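You operate a simulated robot arm through the tools that you are given. There is no shell and no other tool.

You run a simulated robot arm. Do the job below in one go: nothing can be reset, and whatever is moved stays where it is left.

Task
Make the lamp board dead and open its four lamp screws.
Fine: selector off before the plug comes out; plug in the plug rest; screws right open. Set down upright: trailer plug.

It is judged by the outcome, as a careful person would: the job done as asked, and still so three seconds after it is handed in. It fails if anything else is knocked over, pushed out of place, dropped, spilled or broken.

Robot
A 7-joint arm with a three-finger gripper on a trunk, on a base that moves. Base frame: it is fixed to the floor where the robot stands at the start and does not move with it; the origin is under the middle of the robot, x ahead of it, y to its left, z up. Lengths are in cm, angles in rad, forces in N, time in s.
It reaches about 97.7 cm from its shoulder. Its first joint turns from -2.897 to 2.897 rad. Places, roughly: blue test box [-190, -290, 80]; fog lamp screw [-240, -280, 110]; inside of the plug rest [-170, -280, 80]; selector switch [-190, -290, 90]; stop lamp screw [-220, -260, 110]; tail lamp screw [-230, -270, 110]; trailer plug [-175, -275, 100]; turn lamp screw [-200, -250, 110]. Payload 2.69 kg.
The tool frame sits at the grasp point between the pads (the TCP): z along the fingers, y along the line on which they close. The tips reach 2.9 cm beyond it. The gripper opens to 12 cm; its body begins 7.8 cm behind the TCP.
Orientation is told as [roll, pitch, yaw] about the base's x, y, z axes, in that order, counted from this pose: with the fingers straight down and closing along the base's y, the tool's x points along the base's -x, its y along +y and its z along -z.

Tools
- The arm moves only by the tool play_rows. Its argument "increments" is a list of rows, each a list of 7 numbers: the shift along the base's x, y, z in units of 50 mm (1.0 is 50 mm), then the turn, a rotation vector about the base's x, y, z in units of 6 degrees (1.0 is 6 degrees), then the opening in per cent of the stroke, from 0 (shut) to 100 (fully open). In form: [[x, y, z, rx, ry, rz, claw], ...]. A call has 1 to 20 rows; each row shifts and turns the commanded pose from where the row before left it. A call with a number of a shift or a turn outside -1 to 1 is refused whole. A row lasts 0.2 s, in which the tool goes at most 5 cm and 0.15 rad; a call with a longer step from one row to the next is refused whole, and so is a gripper value outside its range. A pose out of reach is approached as far as the arm can. The call stops where the force on the tool passes 40 N (or 10 N more than at its start, if that is more) or the arm is blocked; 0.2 s more then pass. Each finger travels about 13.62 cm/s and halts on what it meets, pressing with about 35 N; the grip force reading is that of the motor and also rises with nothing between the fingers. The clock runs only during rows and for 0.2 s after the last one: add rows that do not move to give the fingers time. It gives the time, the measured TCP pose, the force on the tool (base axes), the opening and the grip force at its end, in the units of the frame above (readings bear some noise), with the torque about the TCP (base axes, N m) and any sound that the robot's microphone picked up.
- Cameras (640 x 400 px; columns grow to the right, rows downward): "scene" is now at [33.92, 18.88, 133.45]; the picture's right is [-0.11, -0.99, 0.00], its down [-0.68, 0.08, -0.73] and it looks along [0.72, -0.08, -0.69] (base axes); focal length 263 px, centre (320, 200). "wrist" rides on the gripper at [6.3, 0, -10.4] in the tool frame; the picture's right is [0.00, 1.00, 0.00], its down [-0.83, 0.00, -0.56] and it looks along [-0.56, 0.00, 0.83] (tool axes); focal length 275 px, centre (320, 200).
- snapshot(camera): a new picture of that camera. The clock stands still meanwhile.
- raise_lower(by): moves the trunk up (or, below 0, down) by that many cm; the arm and the scene camera ride with it, the base frame stays. It gives what a move gives, with no picture.
- steer(legs): drives the robot by 1 to 6 legs, each [ahead, left, turn to the left] in cm, cm and rad, along the robot's own axes; the way and the turn of a leg run together, so that a leg with both is an arc; at most 150 cm and 3.142 rad a leg. The arm and the cameras ride along, it lands a little off, and it stops where it bumps. It gives what a move gives.
- pan_tilt(pan, tilt): turns the head with the scene camera to pan (to the left, within 2.496 rad either way) and tilt (down, from -0.506 to 1.204), counted from straight ahead of the robot (the tilt from the chest, where the trunk bows). It gives what a move gives.
- point_at(camera, pixels): for up to 12 pixels [column, row] of the newest picture of that camera ("zoom" is the newest enlarged one), the place [x, y, z] in the base frame of the surface seen there, good to about 0.2 cm, but the place of the scene camera against the robot may be out by one fixed shift of up to 1.8 cm in any direction. The clock stands still meanwhile.
- zoom(camera, box): a new picture of the part [left, top, right, bottom] of that camera's present view, enlarged. The clock stands still meanwhile.
- sign_off(): hands the job in; it is judged then, once.

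Unless the task says otherwise, let go and move clear before handing in.

The tools are called as name(argument=value, ...) on one line, values as JSON. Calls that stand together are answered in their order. play_rows: Moves the arm, as the interface text tells. Its arguments: {"type":"object","properties":{"increments":{"type":"array"}},"required":["increments"]} The other tools are called the same way: raise_lower (by) moves the trunk up or down; steer (legs) drives the base; pan_tilt (pan, tilt) turns the head that bears the scene camera; snapshot (camera) takes a picture; point_at (camera, pixels) gives the place of the surface under pixels of a picture; zoom (camera, box) takes an enlarged picture of a part of a camera's view; sign_off () hands the job in.

At the start:

```text
time_s: 0.0
eef_pos: [53.29, 2.85, 109.23]
ee_rot: [-0.001, 0.0, 0.0]
force: [-0.1, -0.2, 0.0]
wrist_torque: [0.01, -0.03, 0.0]
finger_gap: 12.02
grip_force: 0.1
trunk travel left (down, up): [-32.5, 26.1]
robot x, y, heading: [0.06, 0.08, -0.003]
head pan, tilt (commanded): [-0.113, 0.756]
```

scene: 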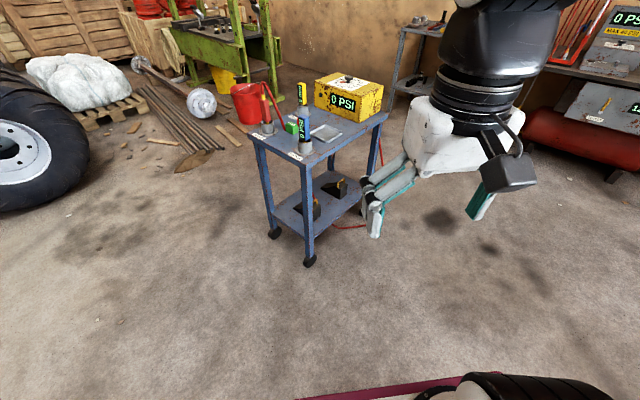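
wrist: 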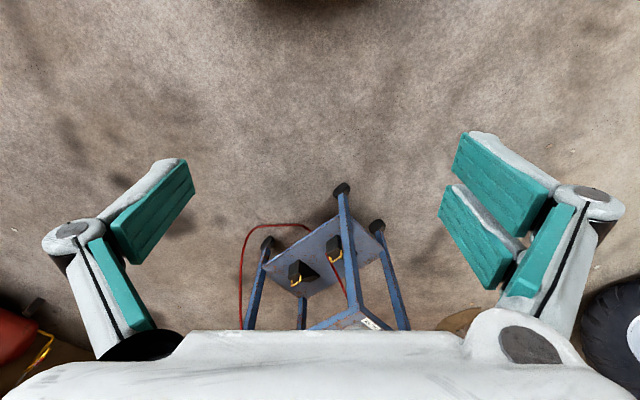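

The scene picture shows a cart with a yellow test box ahead, but the named places lie behind and to the right at about [-190, -290]. I'll turn the head there to look before driving.

pan_tilt(pan=-2.15, tilt=0.3)

snapshot(camera="scene")

```text
time_s: 2.0
eef_pos: [53.13, 2.96, 109.44]
ee_rot: [0.001, 0.001, 0.001]
force: [-0.2, 0.6, 0.3]
wrist_torque: [0.02, 0.02, 0.0]
finger_gap: 12.0
grip_force: 0.1
trunk travel left (down, up): [-32.5, 26.1]
robot x, y, heading: [0.23, -0.1, 0.003]
head pan, tilt (commanded): [-2.15, 0.3]
```

```text
taken
```

scene: 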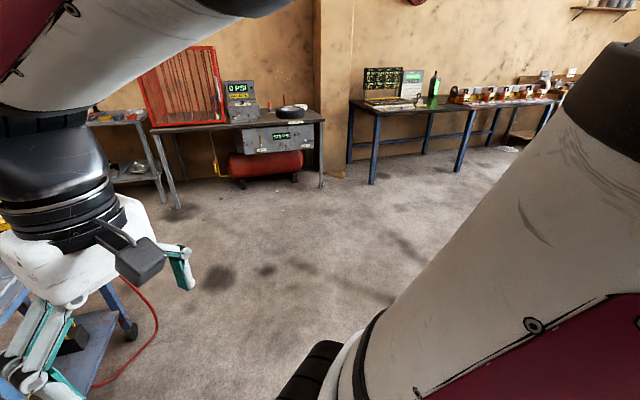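

The view now shows a wall with a compressor bench at left and a long bench at right (around [460,95]). I'll get positions to find where the lamp board is.

point_at(camera="scene", pixels=[[385, 80], [412, 85], [434, 90], [455, 93], [520, 92], [555, 92], [238, 100], [290, 110], [370, 185], [130, 110]])

pan_tilt(pan=-2.49, tilt=0.3)

snapshot(camera="scene")

```text
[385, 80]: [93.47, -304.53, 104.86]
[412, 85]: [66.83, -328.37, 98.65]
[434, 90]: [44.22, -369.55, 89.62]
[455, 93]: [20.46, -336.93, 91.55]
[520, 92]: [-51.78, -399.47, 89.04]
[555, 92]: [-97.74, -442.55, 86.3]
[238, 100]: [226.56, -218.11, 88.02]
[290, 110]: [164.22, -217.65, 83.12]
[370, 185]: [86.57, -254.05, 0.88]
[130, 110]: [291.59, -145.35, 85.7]
```

```text
time_s: 2.8
eef_pos: [53.2, 2.93, 109.34]
ee_rot: [-0.001, 0.001, 0.0]
force: [-0.9, -1.0, 0.0]
wrist_torque: [0.0, -0.01, -0.01]
finger_gap: 12.02
grip_force: 0.1
trunk travel left (down, up): [-32.5, 26.1]
robot x, y, heading: [0.13, 0.26, 0.0]
head pan, tilt (commanded): [-2.491, 0.3]
```

```text
taken
```

scene: 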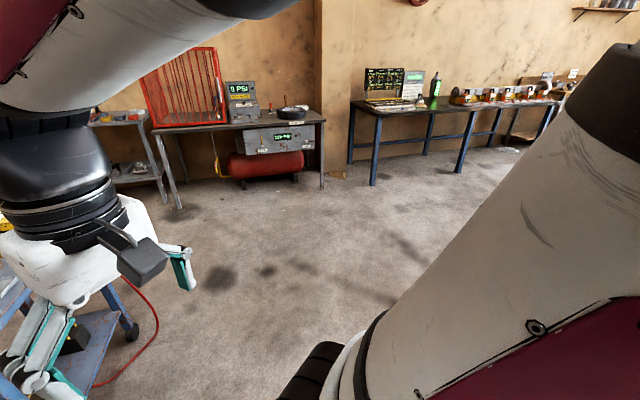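

The head stops at about the same view (right bench corner at [370,185]), so the board is out of its range. I'll turn the base right in place towards the target and look again.

steer(legs=[[0, 0, -1.1], [0, 0, -1.05]])

pan_tilt(pan=0, tilt=0.4)

snapshot(camera="scene")

```text
time_s: 8.6
eef_pos: [-27.05, -45.91, 109.23]
ee_rot: [0.002, 0.001, -2.156]
force: [0.2, -0.2, -0.1]
wrist_torque: [0.02, -0.01, -0.01]
finger_gap: 11.99
grip_force: 0.1
trunk travel left (down, up): [-32.5, 26.1]
robot x, y, heading: [-0.37, -0.01, -2.161]
head pan, tilt (commanded): [-2.491, 0.3]
```

```text
time_s: 10.9
eef_pos: [-27.09, -46.01, 109.34]
ee_rot: [0.0, 0.0, -2.154]
force: [0.9, 0.5, 0.1]
wrist_torque: [-0.01, 0.03, 0.01]
finger_gap: 12.0
grip_force: 0.1
trunk travel left (down, up): [-32.5, 26.1]
robot x, y, heading: [0.05, -0.15, -2.162]
head pan, tilt (commanded): [0.0, 0.4]
```

```text
taken
```

scene: 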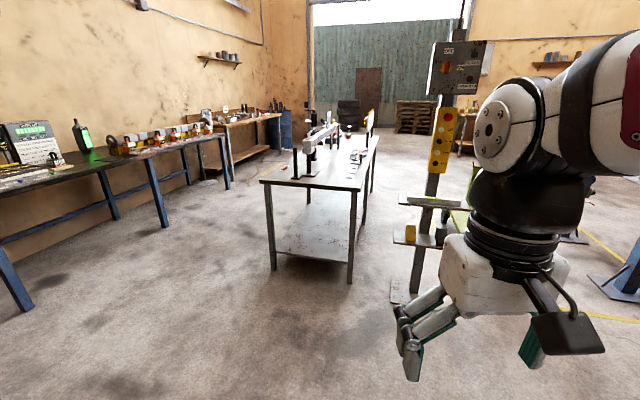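

A free-standing table is at [320,185] and a bench on the left. I'll zoom in on the table and read off positions.

zoom(camera="scene", box=[240, 80, 440, 205])

point_at(camera="scene", pixels=[[265, 183], [356, 190], [372, 140], [310, 155], [355, 156], [367, 122], [274, 268], [350, 280], [412, 240], [410, 200], [448, 140], [395, 290]])

```text
3.20 times, centred on (340, 142) of scene
```

zoom: 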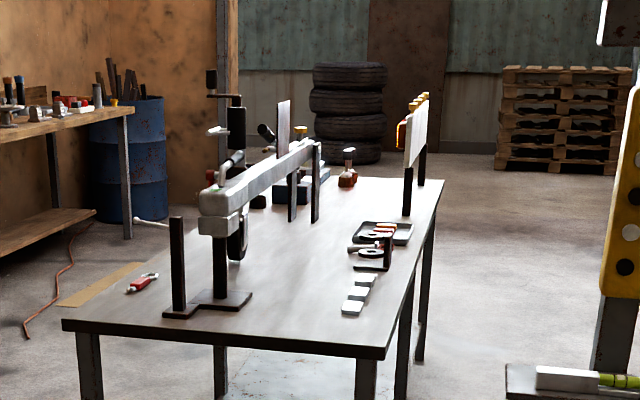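

```text
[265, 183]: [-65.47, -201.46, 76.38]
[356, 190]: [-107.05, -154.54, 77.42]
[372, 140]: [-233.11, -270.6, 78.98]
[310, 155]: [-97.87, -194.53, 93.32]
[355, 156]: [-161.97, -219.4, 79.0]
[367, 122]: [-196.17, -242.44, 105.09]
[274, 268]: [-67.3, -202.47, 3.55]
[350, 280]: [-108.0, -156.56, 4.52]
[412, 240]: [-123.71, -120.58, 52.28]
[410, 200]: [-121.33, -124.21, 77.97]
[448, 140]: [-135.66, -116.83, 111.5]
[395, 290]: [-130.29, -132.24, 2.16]
```

The table's right edge runs from about (-107,-154) to (-233,-270), and the white board with yellow knobs on top stands near pixel [367,122]. I'll check the aisle widths on both sides before driving.

point_at(camera="scene", pixels=[[165, 226], [228, 188], [118, 220], [25, 308], [240, 172], [310, 205], [210, 150], [230, 170], [420, 130], [392, 150], [585, 290], [330, 128]])

zoom(camera="scene", box=[300, 95, 400, 160])

```text
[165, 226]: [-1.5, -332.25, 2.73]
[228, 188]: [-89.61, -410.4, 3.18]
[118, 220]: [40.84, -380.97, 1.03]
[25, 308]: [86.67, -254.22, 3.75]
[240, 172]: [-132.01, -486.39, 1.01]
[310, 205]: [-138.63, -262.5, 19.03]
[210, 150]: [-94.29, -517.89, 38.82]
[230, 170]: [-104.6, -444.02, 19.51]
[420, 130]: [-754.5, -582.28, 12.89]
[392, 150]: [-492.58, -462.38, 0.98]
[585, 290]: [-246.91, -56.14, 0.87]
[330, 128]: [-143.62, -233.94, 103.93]
```

```text
6.15 times, centred on (350, 128) of scene
```

zoom: 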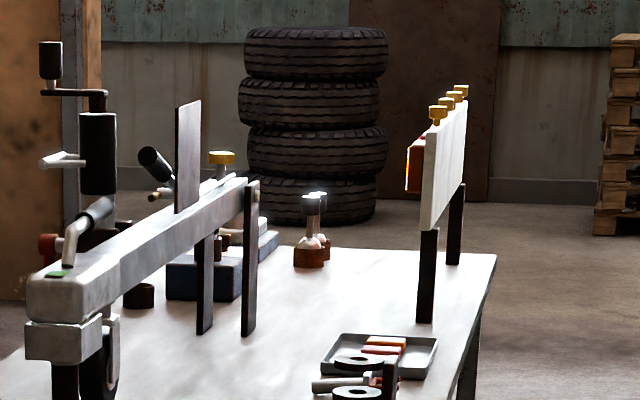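

The left aisle between table and wall bench is about 140 cm wide, and the board's lamps face that way with yellow knobs on top (zoom [440,112]). I'll drive into the left aisle to look at the test box and plug.

steer(legs=[[90, 72, 0], [90, 72, 0], [0, 0, -0.236], [80, 0, 0]])

pan_tilt(pan=-0.6, tilt=0.5)

snapshot(camera="scene")

```text
time_s: 26.9
eef_pos: [-78.38, -321.17, 109.24]
ee_rot: [0.0, 0.001, -2.404]
force: [0.2, 0.4, 0.3]
wrist_torque: [0.0, 0.01, 0.0]
finger_gap: 12.0
grip_force: 0.1
trunk travel left (down, up): [-32.5, 26.1]
robot x, y, heading: [-40.99, -283.13, -2.404]
head pan, tilt (commanded): [0.0, 0.4]
```

```text
time_s: 27.9
eef_pos: [-78.4, -321.22, 109.29]
ee_rot: [0.001, -0.001, -2.405]
force: [-0.5, -0.1, -0.1]
wrist_torque: [-0.03, 0.0, -0.01]
finger_gap: 11.99
grip_force: 0.0
trunk travel left (down, up): [-32.5, 26.1]
robot x, y, heading: [-41.1, -283.42, -2.402]
head pan, tilt (commanded): [-0.6, 0.499]
```

```text
taken
```

scene: 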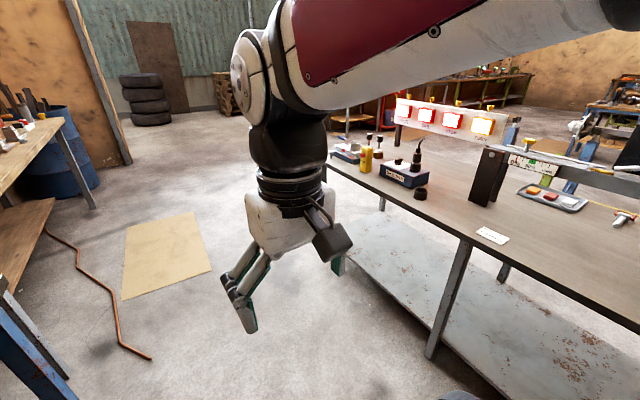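

The board shows four lit lamps at [405–485,115]; the blue box with the plug standing in it is at [405,172], and the black plug rest may be at [420,193]. I'll zoom in and locate them.

zoom(camera="scene", box=[330, 80, 530, 205])

point_at(camera="scene", pixels=[[405, 108], [425, 115], [451, 121], [482, 127], [417, 160], [405, 176], [421, 193], [390, 176], [378, 150], [366, 157], [398, 160], [492, 235]])

```text
3.20 times, centred on (430, 142) of scene
```

zoom: 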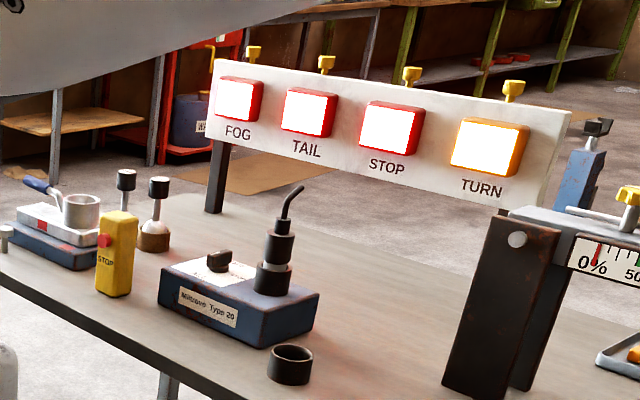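

```text
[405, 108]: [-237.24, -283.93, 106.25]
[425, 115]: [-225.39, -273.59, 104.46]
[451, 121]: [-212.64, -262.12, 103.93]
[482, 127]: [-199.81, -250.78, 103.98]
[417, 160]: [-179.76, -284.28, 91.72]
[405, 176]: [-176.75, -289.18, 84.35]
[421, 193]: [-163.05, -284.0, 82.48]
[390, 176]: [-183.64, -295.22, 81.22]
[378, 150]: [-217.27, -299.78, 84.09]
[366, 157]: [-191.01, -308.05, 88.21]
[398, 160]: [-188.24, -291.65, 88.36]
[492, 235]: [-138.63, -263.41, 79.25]
```

The picture shows the four lamps, the blue box with its black selector knob ([398,160]), the plug ([417,160]) and the ring-shaped plug rest ([421,193]). Before driving further, I'll check the mat, the pipe and the bench on the floor of the aisle.

point_at(camera="scene", pixels=[[128, 228], [195, 213], [211, 272], [122, 299], [150, 358], [78, 260], [95, 208], [50, 232], [62, 385], [130, 165], [436, 355], [345, 155]])

```text
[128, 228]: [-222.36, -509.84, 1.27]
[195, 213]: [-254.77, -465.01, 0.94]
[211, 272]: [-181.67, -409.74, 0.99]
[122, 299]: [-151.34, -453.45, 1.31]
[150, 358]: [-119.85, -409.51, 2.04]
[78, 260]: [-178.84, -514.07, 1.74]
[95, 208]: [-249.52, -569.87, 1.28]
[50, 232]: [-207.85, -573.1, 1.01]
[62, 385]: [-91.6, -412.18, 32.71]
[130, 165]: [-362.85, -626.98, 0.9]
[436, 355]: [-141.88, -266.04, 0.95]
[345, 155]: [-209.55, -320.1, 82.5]
```

The mat corner is at (-182,-410) and the pipe end at (-120,-410), so a stop near (-120,-350) is clear. I'll drive forward, staying nearer to the table, then turn right to face it.

steer(legs=[[105, -15, 0], [0, 0, -1.566]])

pan_tilt(pan=0.0, tilt=0.65)

snapshot(camera="scene")

snapshot(camera="wrist")

```text
time_s: 37.1
eef_pos: [-165.95, -303.69, 109.17]
ee_rot: [0.0, 0.0, 2.314]
force: [0.7, -0.1, 0.5]
wrist_torque: [0.01, 0.04, 0.0]
finger_gap: 11.99
grip_force: 0.1
trunk travel left (down, up): [-32.5, 26.1]
robot x, y, heading: [-127.47, -340.48, 2.314]
head pan, tilt (commanded): [-0.6, 0.499]
```

```text
time_s: 38.1
eef_pos: [-165.89, -303.52, 109.29]
ee_rot: [-0.001, 0.0, 2.317]
force: [-0.6, 0.4, 0.3]
wrist_torque: [0.03, 0.01, 0.01]
finger_gap: 12.0
grip_force: 0.1
trunk travel left (down, up): [-32.5, 26.1]
robot x, y, heading: [-127.89, -340.61, 2.319]
head pan, tilt (commanded): [0.0, 0.649]
```

```text
taken
```

scene: 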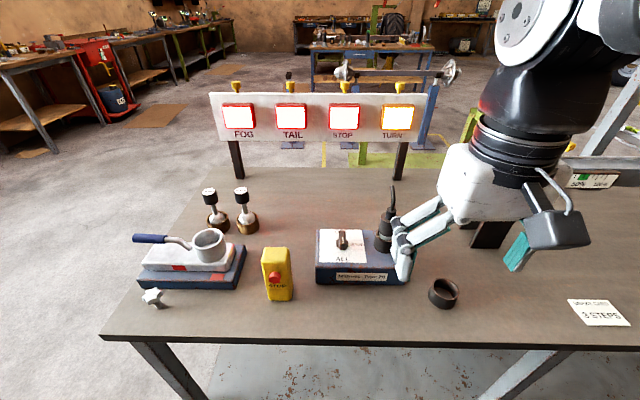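

```text
taken
```

wrist: 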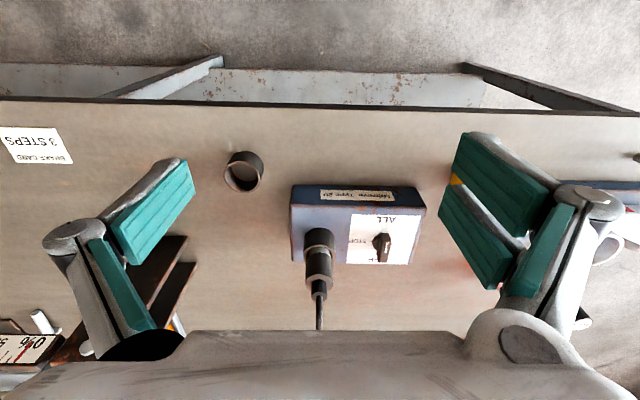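

Now the scene view shows box, selector ([342,240]), plug ([385,240]), rest ([443,292]) and board well. I'll zoom on the selector dial to read its marks, both from the scene and wrist cameras.

zoom(camera="scene", box=[305, 180, 425, 290])

zoom(camera="wrist", box=[280, 170, 440, 270])

zoom(camera="scene", box=[560, 290, 640, 335])

zoom(camera="scene", box=[200, 70, 440, 185])

```text
3.64 times, centred on (365, 235) of scene
```

zoom: 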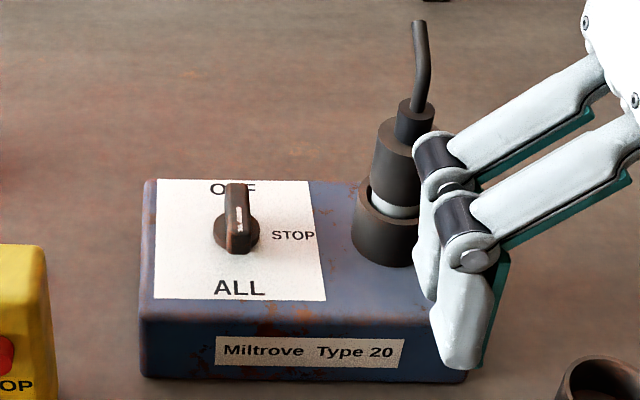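

```text
4.00 times, centred on (360, 220) of wrist
```

zoom: 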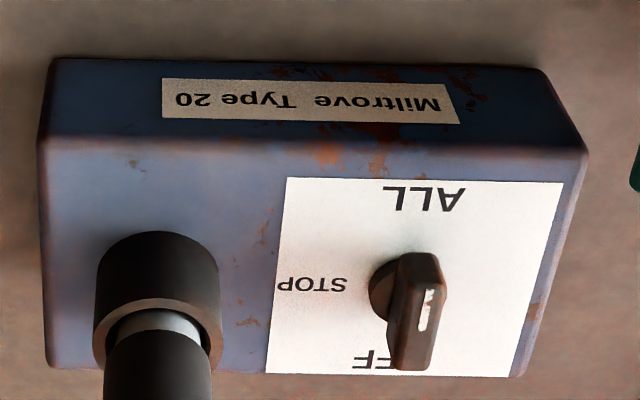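

```text
8.00 times, centred on (600, 312) of scene
```

zoom: 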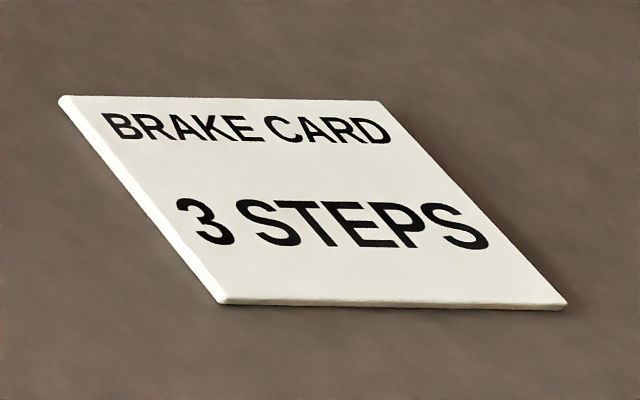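

```text
2.67 times, centred on (320, 128) of scene
```

zoom: 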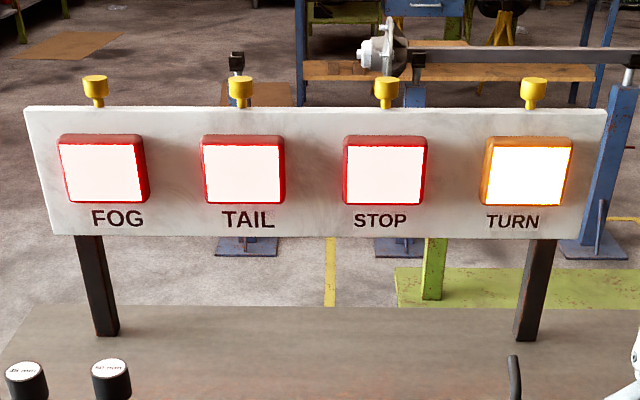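

The dial reads OFF at the far side, STOP at the right and ALL at the near side; all lamps are lit, so it should be on ALL. I'll zoom closer on the knob to see which end bears the white pointer.

zoom(camera="scene", box=[326, 222, 366, 262])

zoom(camera="wrist", box=[360, 215, 410, 270])

point_at(camera="wrist", pixels=[[384, 240], [386, 245], [384, 262], [370, 250], [319, 245], [318, 265], [318, 283], [243, 158], [243, 180], [228, 172], [258, 172], [320, 310]])

point_at(camera="scene", pixels=[[342, 232], [343, 243], [341, 250], [387, 205], [385, 220], [383, 233], [381, 246], [429, 290], [443, 283], [458, 293], [442, 306], [391, 187]])

```text
10.00 times, centred on (346, 242) of scene
```

zoom: 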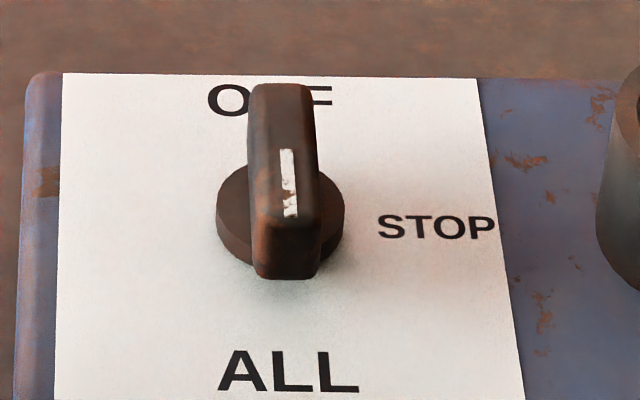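

```text
7.27 times, centred on (385, 242) of wrist
```

zoom: 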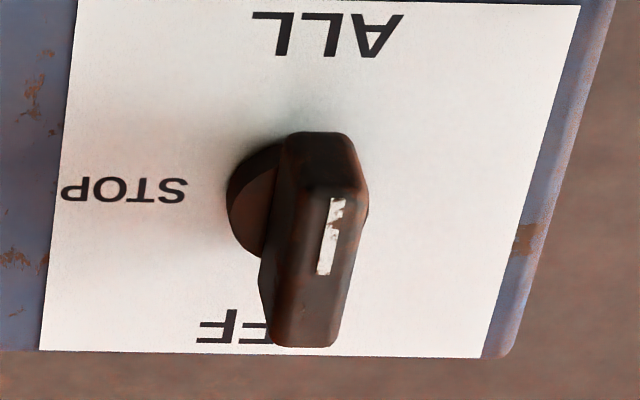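

```text
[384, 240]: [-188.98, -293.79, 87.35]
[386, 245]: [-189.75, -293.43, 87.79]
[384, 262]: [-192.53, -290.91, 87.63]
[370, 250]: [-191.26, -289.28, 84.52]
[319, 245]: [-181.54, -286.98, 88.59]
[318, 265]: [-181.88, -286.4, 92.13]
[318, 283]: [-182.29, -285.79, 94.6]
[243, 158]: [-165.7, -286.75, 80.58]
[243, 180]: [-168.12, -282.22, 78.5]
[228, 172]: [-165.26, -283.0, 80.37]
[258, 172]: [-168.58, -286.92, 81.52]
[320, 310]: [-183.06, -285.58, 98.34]
```

```text
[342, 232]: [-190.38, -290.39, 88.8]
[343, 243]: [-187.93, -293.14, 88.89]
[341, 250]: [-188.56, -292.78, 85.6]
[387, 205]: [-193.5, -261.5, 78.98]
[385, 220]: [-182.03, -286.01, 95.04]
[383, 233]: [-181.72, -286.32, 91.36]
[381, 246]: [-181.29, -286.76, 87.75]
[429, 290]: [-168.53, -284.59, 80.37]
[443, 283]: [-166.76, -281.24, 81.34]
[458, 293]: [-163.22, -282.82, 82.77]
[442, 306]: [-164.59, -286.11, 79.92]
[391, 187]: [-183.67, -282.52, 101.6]
```

The white pointer sits on the near end of the bar knob, so it is at ALL, and OFF is half a turn round by way of STOP. Before going closer I'll tilt the head down to see the gap between base and table.

pan_tilt(pan=0.0, tilt=1.2)

snapshot(camera="scene")

```text
time_s: 39.0
eef_pos: [-166.0, -303.59, 109.28]
ee_rot: [0.001, -0.001, 2.316]
force: [-0.6, -0.3, -0.4]
wrist_torque: [-0.01, -0.02, 0.0]
finger_gap: 11.99
grip_force: 0.0
trunk travel left (down, up): [-32.5, 26.1]
robot x, y, heading: [-127.31, -340.76, 2.313]
head pan, tilt (commanded): [0.0, 1.201]
```

```text
taken
```

scene: 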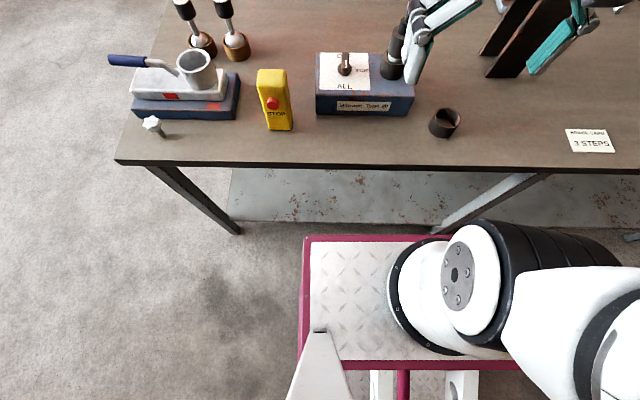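

The robot's base platform shows its front edge at row 238, near the table's lower shelf at row 220. I'll measure the clearance.

point_at(camera="scene", pixels=[[310, 238], [420, 238], [302, 370], [240, 222], [430, 222], [300, 220], [340, 165], [240, 232], [440, 290], [350, 300], [560, 165], [510, 270]])

```text
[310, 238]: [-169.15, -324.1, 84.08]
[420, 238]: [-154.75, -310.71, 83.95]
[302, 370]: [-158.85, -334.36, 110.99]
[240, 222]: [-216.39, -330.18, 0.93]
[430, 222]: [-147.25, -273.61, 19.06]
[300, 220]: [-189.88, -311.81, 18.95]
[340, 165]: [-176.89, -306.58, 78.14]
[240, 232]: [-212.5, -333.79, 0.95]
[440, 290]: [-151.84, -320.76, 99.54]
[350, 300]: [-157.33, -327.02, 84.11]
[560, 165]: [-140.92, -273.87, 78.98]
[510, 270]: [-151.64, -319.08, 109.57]
```

The platform edge is about 18 cm short of the table edge and the knob lies about 78 cm ahead of the base, so no further driving is needed. I'll partly close the gripper and move it above the knob at the present height to look through the wrist camera.

play_rows(increments=[[0, 0, 0, 0, 0, 0, 40], [-0.823, 0.377, 0, 0, 0, 0, 40], [-0.823, 0.377, 0, 0, 0, 0, 40], [-0.823, 0.377, 0, 0, 0, 0, 40], [-0.823, 0.377, 0, 0, 0, 0, 40], [-0.823, 0.377, 0, 0, 0, 0, 40], [-0.823, 0.377, 0, 0, 0, 0, 40], [0, 0, 0, 0, 0, 0, 40], [0, 0, 0, 0, 0, 0, 40]])

snapshot(camera="wrist")

pan_tilt(pan=0.0, tilt=0.75)

snapshot(camera="scene")

```text
time_s: 41.0
eef_pos: [-190.6, -292.12, 109.4]
ee_rot: [0.0, 0.0, 2.316]
force: [0.0, -0.6, 0.1]
wrist_torque: [0.01, 0.02, 0.03]
finger_gap: 4.81
grip_force: 0.0
trunk travel left (down, up): [-32.5, 26.1]
robot x, y, heading: [-127.91, -341.1, 2.315]
head pan, tilt (commanded): [0.0, 1.201]
```

```text
taken
```

wrist: 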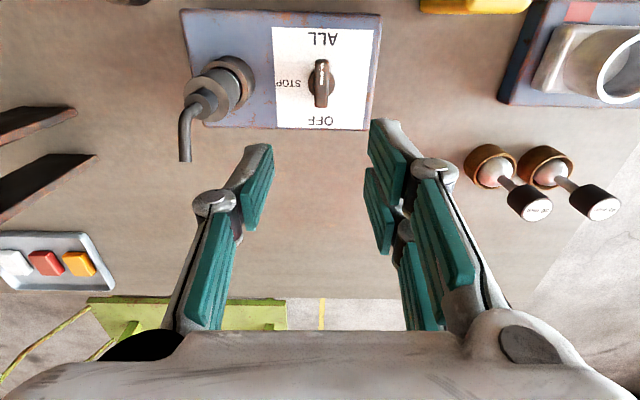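

```text
time_s: 41.9
eef_pos: [-190.61, -292.19, 109.37]
ee_rot: [0.001, -0.001, 2.317]
force: [-0.6, -0.2, -0.2]
wrist_torque: [0.0, 0.0, 0.01]
finger_gap: 4.8
grip_force: 0.2
trunk travel left (down, up): [-32.5, 26.1]
robot x, y, heading: [-127.56, -340.65, 2.316]
head pan, tilt (commanded): [0.0, 0.75]
```

```text
taken
```

scene: 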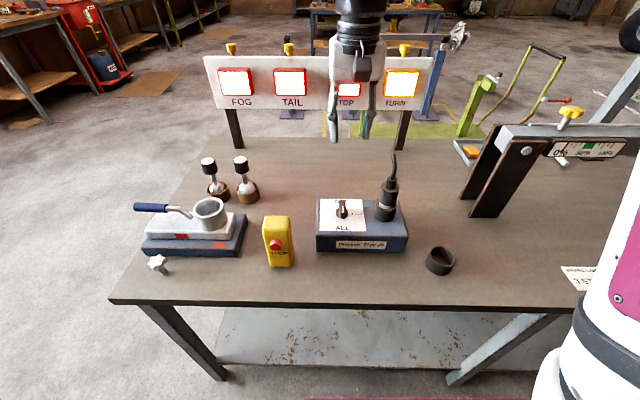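

The knob is nearly straight below the gripper at wrist pixel [320,82]. I'll take its exact place plus those of the plug and the rest.

zoom(camera="wrist", box=[170, 0, 400, 170])

point_at(camera="wrist", pixels=[[320, 66], [320, 82], [320, 98], [312, 82], [328, 82], [320, 103], [334, 82], [350, 60], [232, 77], [212, 92], [200, 105], [186, 130]])

```text
2.35 times, centred on (285, 85) of wrist
```

zoom: 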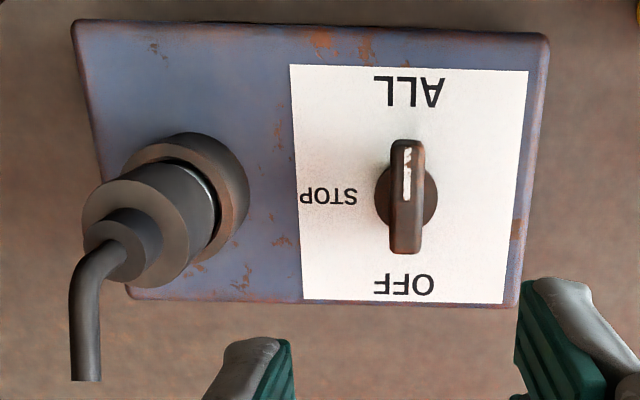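

```text
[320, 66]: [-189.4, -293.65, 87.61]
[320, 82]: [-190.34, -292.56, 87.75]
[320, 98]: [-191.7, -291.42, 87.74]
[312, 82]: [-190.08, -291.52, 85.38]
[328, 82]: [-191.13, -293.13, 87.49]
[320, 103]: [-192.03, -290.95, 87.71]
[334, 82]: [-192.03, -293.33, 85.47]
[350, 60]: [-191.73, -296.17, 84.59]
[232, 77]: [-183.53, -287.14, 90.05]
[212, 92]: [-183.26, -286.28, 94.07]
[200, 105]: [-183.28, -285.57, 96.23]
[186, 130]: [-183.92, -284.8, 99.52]
```

The knob's top centre is at about (-190.6,-292.5,87.7), with its disc top at 85.4. The knob has to turn anticlockwise (near→right→far), and the camera bracket on the gripper would then swing into the plug, so I'll first turn the wrist 180° clockwise at this safe height so that the bracket sweeps the free side.

play_rows(increments=[[0, 0, 0, 0, 0, -1, 40], [0, 0, 0, 0, 0, -1, 40], [0, 0, 0, 0, 0, -1, 40], [0, 0, 0, 0, 0, -1, 40], [0, 0, 0, 0, 0, -1, 40], [0, 0, 0, 0, 0, -1, 40], [0, 0, 0, 0, 0, -1, 40], [0, 0, 0, 0, 0, -1, 40], [0, 0, 0, 0, 0, -1, 40], [0, 0, 0, 0, 0, -1, 40], [0, 0, 0, 0, 0, -1, 40], [0, 0, 0, 0, 0, -1, 40], [0, 0, 0, 0, 0, -1, 40], [0, 0, 0, 0, 0, -1, 40], [0, 0, 0, 0, 0, -1, 40]])

snapshot(camera="scene")

```text
time_s: 45.1
eef_pos: [-190.62, -292.21, 109.3]
ee_rot: [0.0, -0.001, 0.744]
force: [0.0, -0.6, 0.2]
wrist_torque: [-0.03, -0.01, 0.02]
finger_gap: 4.79
grip_force: 0.1
trunk travel left (down, up): [-32.5, 26.1]
robot x, y, heading: [-127.95, -340.9, 2.316]
head pan, tilt (commanded): [0.0, 0.75]
```

```text
taken
```

scene: 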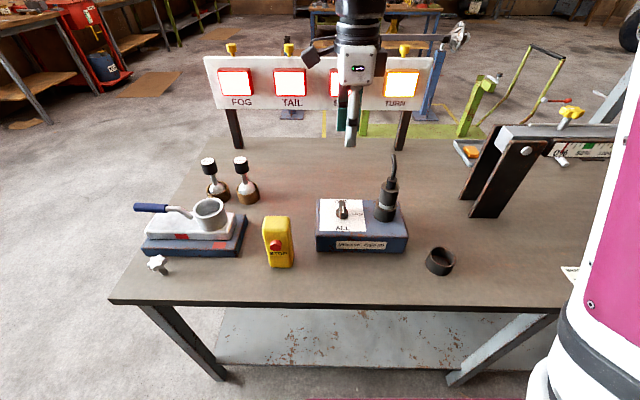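

The first 90° worked without trouble (the bracket is now at the left, [315,60]). I'll go on with the second 90°.

play_rows(increments=[[0, 0, 0, 0, 0, -1, 40], [0, 0, 0, 0, 0, -1, 40], [0, 0, 0, 0, 0, -1, 40], [0, 0, 0, 0, 0, -1, 40], [0, 0, 0, 0, 0, -1, 40], [0, 0, 0, 0, 0, -1, 40], [0, 0, 0, 0, 0, -1, 40], [0, 0, 0, 0, 0, -1, 40], [0, 0, 0, 0, 0, -1, 40], [0, 0, 0, 0, 0, -1, 40], [0, 0, 0, 0, 0, -1, 40], [0, 0, 0, 0, 0, -1, 40], [0, 0, 0, 0, 0, -1, 40], [0, 0, 0, 0, 0, -1, 40], [0, 0, 0, 0, 0, -1, 40]])

snapshot(camera="scene")

snapshot(camera="wrist")

```text
time_s: 48.3
eef_pos: [-190.55, -292.21, 109.31]
ee_rot: [0.001, 0.0, -0.825]
force: [1.0, 0.0, -0.9]
wrist_torque: [-0.04, 0.02, -0.02]
finger_gap: 4.8
grip_force: 0.1
trunk travel left (down, up): [-32.5, 26.1]
robot x, y, heading: [-127.65, -340.73, 2.316]
head pan, tilt (commanded): [0.0, 0.75]
```

```text
taken
```

scene: 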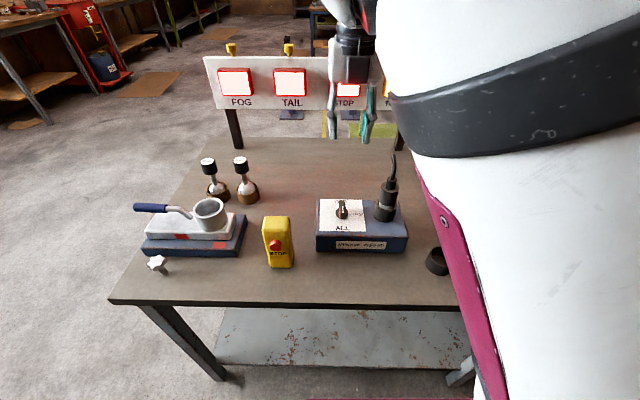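

```text
taken
```

wrist: 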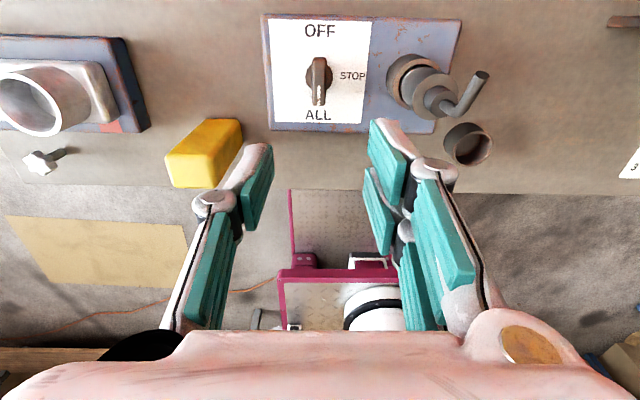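

The wrist is now turned round (yaw -0.825) and the knob shows at wrist pixel [319,80]. I'll re-measure it from this side before going down.

zoom(camera="wrist", box=[250, 20, 420, 126])

point_at(camera="wrist", pixels=[[319, 62], [319, 80], [319, 98], [307, 80], [332, 80], [205, 130], [240, 135], [170, 160], [411, 75], [437, 97], [463, 107], [485, 75]])

```text
3.76 times, centred on (335, 73) of wrist
```

zoom: 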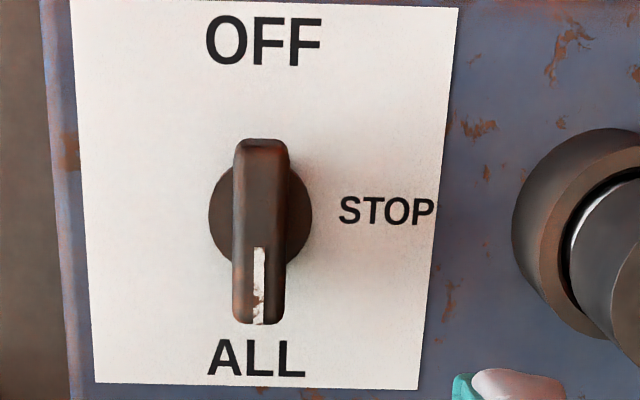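

```text
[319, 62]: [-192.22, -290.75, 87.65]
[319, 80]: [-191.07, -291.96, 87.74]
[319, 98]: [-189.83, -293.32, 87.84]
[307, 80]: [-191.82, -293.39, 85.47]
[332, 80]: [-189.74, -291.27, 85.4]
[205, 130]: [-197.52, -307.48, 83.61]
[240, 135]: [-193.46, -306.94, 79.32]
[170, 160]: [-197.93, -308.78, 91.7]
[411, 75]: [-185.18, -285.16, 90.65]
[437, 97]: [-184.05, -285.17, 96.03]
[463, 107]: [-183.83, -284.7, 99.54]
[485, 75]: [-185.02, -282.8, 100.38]
```

The knob centre agrees from both sides at about (-190.8,-292.2), within 3 mm of the gripper axis. I'll lower the gripper round the bar, stopping a little high to check.

play_rows(increments=[[-0.02, 0, -0.8, 0, 0, 0, 40], [0, 0, -0.8, 0, 0, 0, 40], [0, 0, -0.8, 0, 0, 0, 40], [0, 0, -0.8, 0, 0, 0, 40], [0, 0, -0.5, 0, 0, 0, 40], [0, 0, 0, 0, 0, 0, 40]])

snapshot(camera="wrist")

zoom(camera="scene", box=[280, 130, 440, 270])

```text
time_s: 49.7
eef_pos: [-190.65, -292.23, 90.65]
ee_rot: [0.0, -0.002, -0.825]
force: [-0.1, -0.3, -0.3]
wrist_torque: [0.0, 0.01, 0.0]
finger_gap: 4.82
grip_force: 0.1
trunk travel left (down, up): [-32.5, 26.1]
robot x, y, heading: [-127.85, -340.69, 2.317]
head pan, tilt (commanded): [0.0, 0.75]
```

```text
taken
```

wrist: 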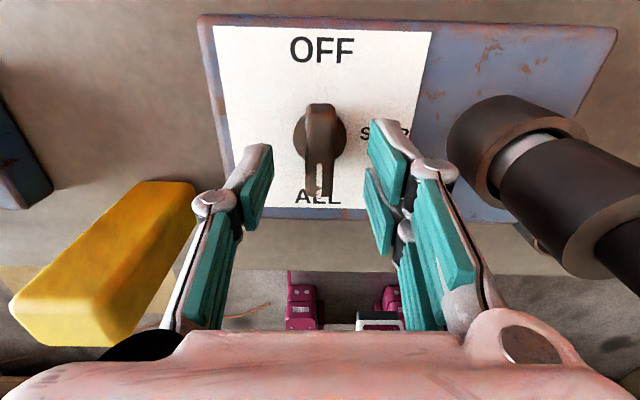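

```text
2.86 times, centred on (360, 200) of scene
```

zoom: 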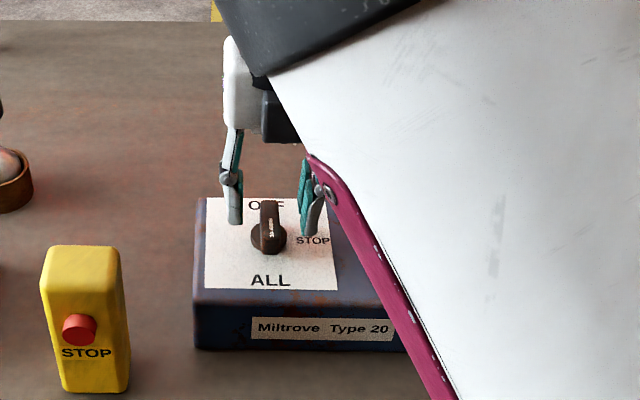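

The fingers straddle the bar without contact (tips level with the knob top). I'll zoom on the wrist view to check the fore-and-aft centring.

zoom(camera="wrist", box=[240, 90, 400, 210])

point_at(camera="wrist", pixels=[[319, 108], [319, 125], [319, 140], [319, 155], [319, 165], [319, 175], [319, 190], [297, 140], [345, 140], [255, 165], [385, 140], [377, 190]])

```text
3.33 times, centred on (320, 150) of wrist
```

zoom: 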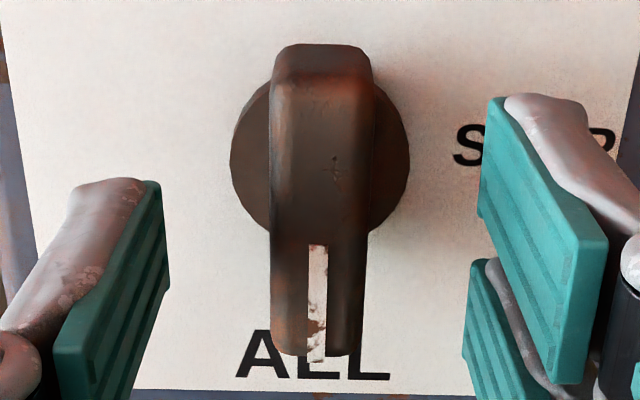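

```text
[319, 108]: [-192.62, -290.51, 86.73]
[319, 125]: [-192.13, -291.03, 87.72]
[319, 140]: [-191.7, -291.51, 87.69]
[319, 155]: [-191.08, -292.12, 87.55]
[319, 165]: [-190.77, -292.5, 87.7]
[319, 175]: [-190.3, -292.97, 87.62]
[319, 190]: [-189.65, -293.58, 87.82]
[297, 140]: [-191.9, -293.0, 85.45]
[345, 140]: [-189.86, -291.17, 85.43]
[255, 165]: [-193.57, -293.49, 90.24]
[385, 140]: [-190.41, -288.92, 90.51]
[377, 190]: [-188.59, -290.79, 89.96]
```

The bar's centre reads (-190.95,-292.25), 3 mm from the gripper axis. I'll shift by that, go down 2.1 cm and close on the bar.

play_rows(increments=[[-0.055, 0, -0.2, 0, 0, 0, 40], [0, 0, -0.22, 0, 0, 0, 40], [0, 0, 0, 0, 0, 0, 40], [0, 0, 0, 0, 0, 0, 5], [0, 0, 0, 0, 0, 0, 5], [0, 0, 0, 0, 0, 0, 5]])

snapshot(camera="wrist")

```text
time_s: 51.1
eef_pos: [-190.85, -292.1, 88.71]
ee_rot: [0.001, 0.001, -0.826]
force: [8.2, 7.1, -2.3]
wrist_torque: [0.39, -0.03, -0.02]
finger_gap: 1.62
grip_force: 41.8
trunk travel left (down, up): [-32.5, 26.1]
robot x, y, heading: [-127.36, -340.99, 2.317]
head pan, tilt (commanded): [0.0, 0.75]
```

```text
taken
```

wrist: 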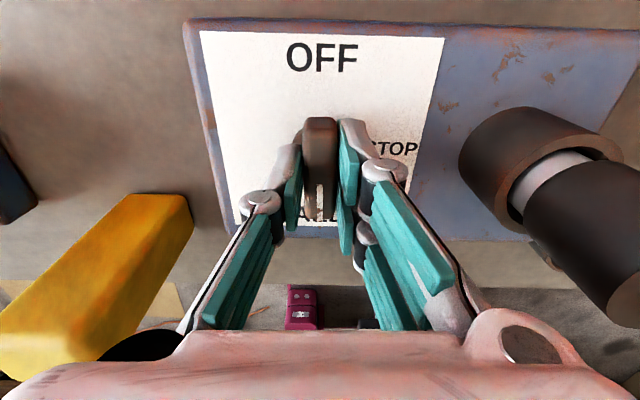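

The fingers hold the bar (gap 1.62 cm) with a slight side load of about 11 N. I'll ease the offset and start turning the knob anticlockwise, 48° first.

play_rows(increments=[[0.018, 0.016, 0, 0, 0, 0, 5], [0, 0, 0, 0, 0, 1, 5], [0, 0, 0, 0, 0, 1, 5], [0, 0, 0, 0, 0, 1, 5], [0, 0, 0, 0, 0, 1, 5], [0, 0, 0, 0, 0, 1, 5], [0, 0, 0, 0, 0, 1, 5], [0, 0, 0, 0, 0, 1, 5], [0, 0, 0, 0, 0, 1, 5]])

snapshot(camera="wrist")

```text
time_s: 53.1
eef_pos: [-190.86, -292.05, 88.66]
ee_rot: [0.001, -0.001, 0.014]
force: [6.5, 13.5, 3.7]
wrist_torque: [0.29, -0.76, -0.03]
finger_gap: 1.59
grip_force: 42.1
trunk travel left (down, up): [-32.5, 26.1]
robot x, y, heading: [-128.03, -340.64, 2.32]
head pan, tilt (commanded): [0.0, 0.75]
```

```text
taken
```

wrist: 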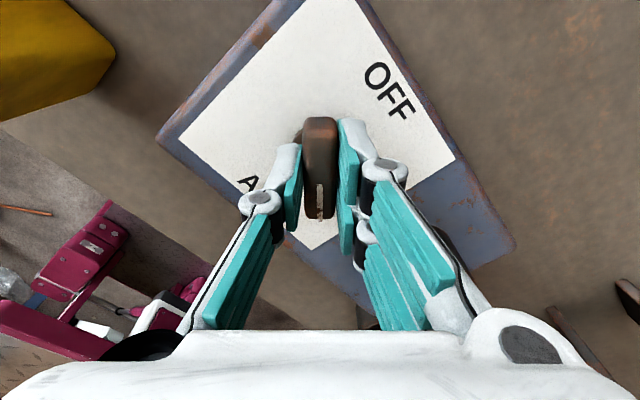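

The knob turns with the gripper (pointer between fingers, wrist torque about z near zero). I'll relieve the small side load and continue turning.

play_rows(increments=[[0.012, 0.026, 0, 0, 0, 0, 5], [0, 0, 0, 0, 0, 1, 5], [0, 0, 0, 0, 0, 1, 5], [0, 0, 0, 0, 0, 1, 5], [0, 0, 0, 0, 0, 1, 5], [0, 0, 0, 0, 0, 1, 5], [0, 0, 0, 0, 0, 1, 5], [0, 0, 0, 0, 0, 1, 5], [0, 0, 0, 0, 0, 1, 5], [0, 0, 0, 0, 0, 1, 5], [0, 0, 0, 0, 0, 1, 5]])

snapshot(camera="wrist")

snapshot(camera="scene")

```text
time_s: 55.5
eef_pos: [-190.76, -291.98, 88.69]
ee_rot: [-0.001, 0.001, 1.062]
force: [-3.9, 14.1, -9.6]
wrist_torque: [0.92, -0.23, -0.02]
finger_gap: 1.59
grip_force: 41.7
trunk travel left (down, up): [-32.5, 26.1]
robot x, y, heading: [-127.86, -341.03, 2.31]
head pan, tilt (commanded): [0.0, 0.75]
```

```text
taken
```

wrist: 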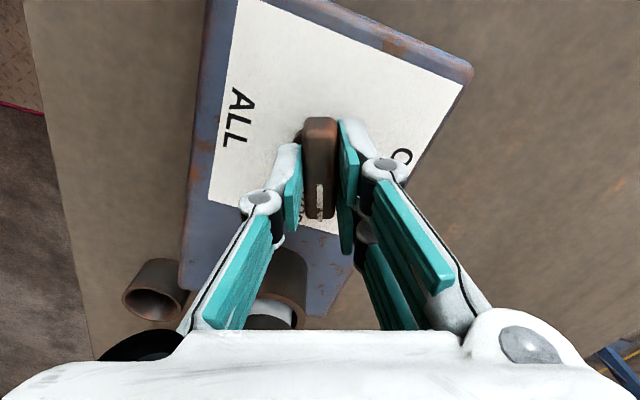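

```text
taken
```

scene: 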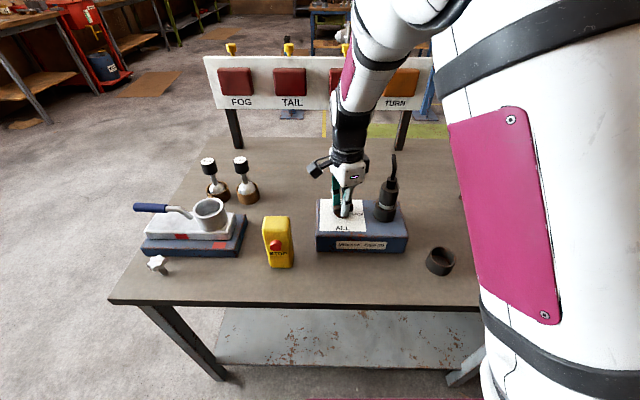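

The lamps went dark as the pointer passed STOP (now about 108° round). I'll carry on the remaining 72° to OFF, in two parts to feel for the end stop.

play_rows(increments=[[-0.005, 0.022, -0.01, 0, 0, 0, 5], [0, 0, 0, 0, 0, 1, 5], [0, 0, 0, 0, 0, 1, 5], [0, 0, 0, 0, 0, 1, 5], [0, 0, 0, 0, 0, 1, 5], [0, 0, 0, 0, 0, 1, 5], [0, 0, 0, 0, 0, 1, 5], [0, 0, 0, 0, 0, 1, 5], [0, 0, 0, 0, 0, 1, 5], [0, 0, 0, 0, 0, 1, 5]])

snapshot(camera="wrist")

```text
time_s: 57.7
eef_pos: [-190.94, -291.97, 88.73]
ee_rot: [0.002, -0.001, 2.006]
force: [-11.9, -0.4, 2.2]
wrist_torque: [-1.12, -0.17, 0.0]
finger_gap: 1.6
grip_force: 42.1
trunk travel left (down, up): [-32.5, 26.1]
robot x, y, heading: [-127.79, -340.76, 2.316]
head pan, tilt (commanded): [0.0, 0.75]
```

```text
taken
```

wrist: 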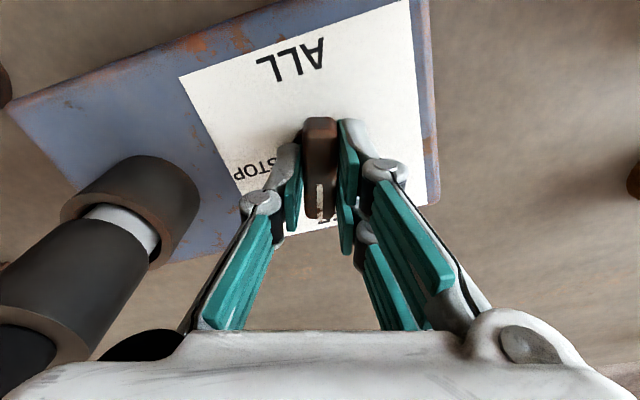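

The pointer is about 162° round with no resisting torque. Three more steps bring it onto OFF.

play_rows(increments=[[-0.02, 0, 0, 0, 0, 0, 5], [0, 0, 0, 0, 0, 1, 5], [0, 0, 0, 0, 0, 1, 5], [0, 0, 0, 0, 0, 1, 5], [0, 0, 0, 0, 0, 0, 5]])

snapshot(camera="wrist")

```text
time_s: 58.9
eef_pos: [-191.04, -291.99, 88.73]
ee_rot: [0.001, -0.002, 2.317]
force: [-9.2, -4.5, 7.6]
wrist_torque: [-0.15, 0.24, -0.99]
finger_gap: 1.58
grip_force: 41.7
trunk travel left (down, up): [-32.5, 26.1]
robot x, y, heading: [-127.93, -340.64, 2.319]
head pan, tilt (commanded): [0.0, 0.75]
```

```text
taken
```

wrist: 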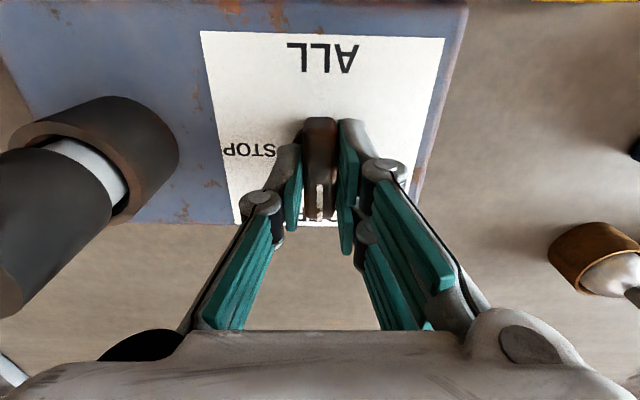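

The torque about z is now -0.99 N·m, so the knob has met its end stop at OFF. I'll let go, rise clear and check.

play_rows(increments=[[0, 0, 0, 0, 0, -0.1, 40], [0, 0, 0, 0, 0, 0, 40], [0, 0, 0, 0, 0, 0, 40], [0, 0, 0.6, 0, 0, 0, 40], [0, 0, 0.9, 0, 0, 0, 40], [0, 0, 0.9, 0, 0, 0, 40], [0, 0, 0.9, 0, 0, 0, 40], [0, 0, 0.9, 0, 0, 0, 40], [0, 0, 0, 0, 0, 0, 40]])

snapshot(camera="wrist")

snapshot(camera="scene")

```text
time_s: 60.9
eef_pos: [-191.04, -291.93, 109.84]
ee_rot: [0.0, -0.002, 2.304]
force: [-0.7, 0.1, 0.5]
wrist_torque: [-0.01, -0.03, -0.05]
finger_gap: 4.79
grip_force: 0.1
trunk travel left (down, up): [-32.5, 26.1]
robot x, y, heading: [-128.16, -340.71, 2.311]
head pan, tilt (commanded): [0.0, 0.75]
```

```text
taken
```

wrist: 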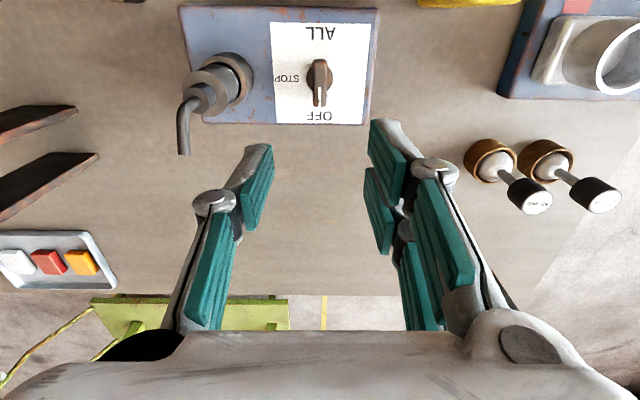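

```text
taken
```

scene: 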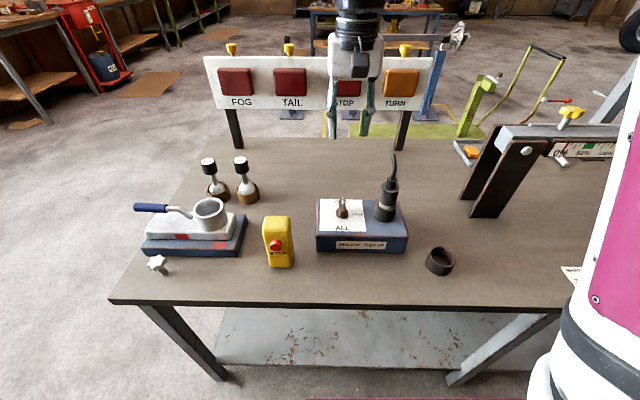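

All four lamps are dark and the box has not moved. I'll zoom on the knob for its exact angle and on the plug from both cameras.

zoom(camera="wrist", box=[170, 0, 400, 160])

zoom(camera="scene", box=[310, 145, 470, 285])

point_at(camera="scene", pixels=[[393, 157], [395, 170], [391, 182], [390, 190], [388, 200], [386, 212], [382, 192], [398, 192], [440, 250], [440, 275], [427, 262], [455, 262]])

point_at(camera="wrist", pixels=[[235, 68], [225, 78], [214, 88], [206, 95], [198, 92], [190, 102], [184, 115], [183, 150], [200, 70], [216, 110]])

```text
2.50 times, centred on (285, 80) of wrist
```

zoom: 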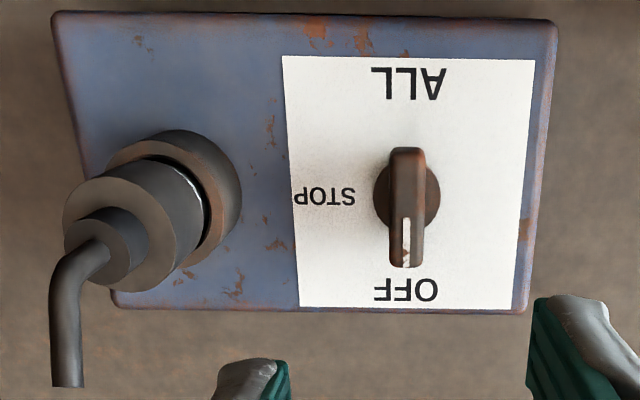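

```text
2.86 times, centred on (390, 215) of scene
```

zoom: 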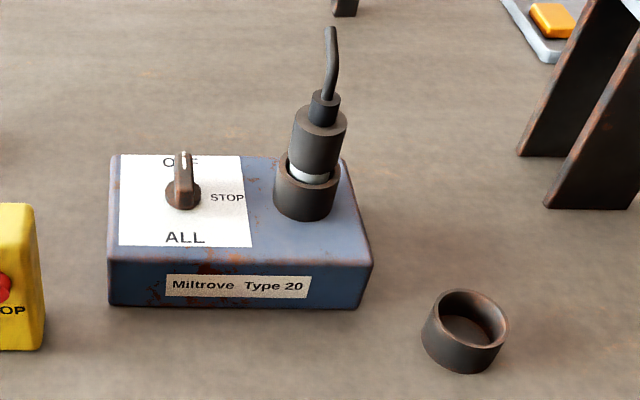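

```text
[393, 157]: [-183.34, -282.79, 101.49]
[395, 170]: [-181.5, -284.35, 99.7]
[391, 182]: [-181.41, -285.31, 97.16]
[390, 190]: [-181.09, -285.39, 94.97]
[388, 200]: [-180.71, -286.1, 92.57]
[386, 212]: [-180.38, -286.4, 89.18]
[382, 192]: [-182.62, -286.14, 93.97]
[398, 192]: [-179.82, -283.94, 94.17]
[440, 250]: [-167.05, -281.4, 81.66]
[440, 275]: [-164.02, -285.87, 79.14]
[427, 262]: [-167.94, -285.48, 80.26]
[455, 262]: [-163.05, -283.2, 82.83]
```

```text
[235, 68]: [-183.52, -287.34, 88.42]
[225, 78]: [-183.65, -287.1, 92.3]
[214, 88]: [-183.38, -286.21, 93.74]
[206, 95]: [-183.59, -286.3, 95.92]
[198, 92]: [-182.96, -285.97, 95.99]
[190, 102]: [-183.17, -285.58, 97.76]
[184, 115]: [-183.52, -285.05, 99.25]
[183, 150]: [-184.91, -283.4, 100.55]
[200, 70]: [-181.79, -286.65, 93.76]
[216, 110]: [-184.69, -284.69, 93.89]
```

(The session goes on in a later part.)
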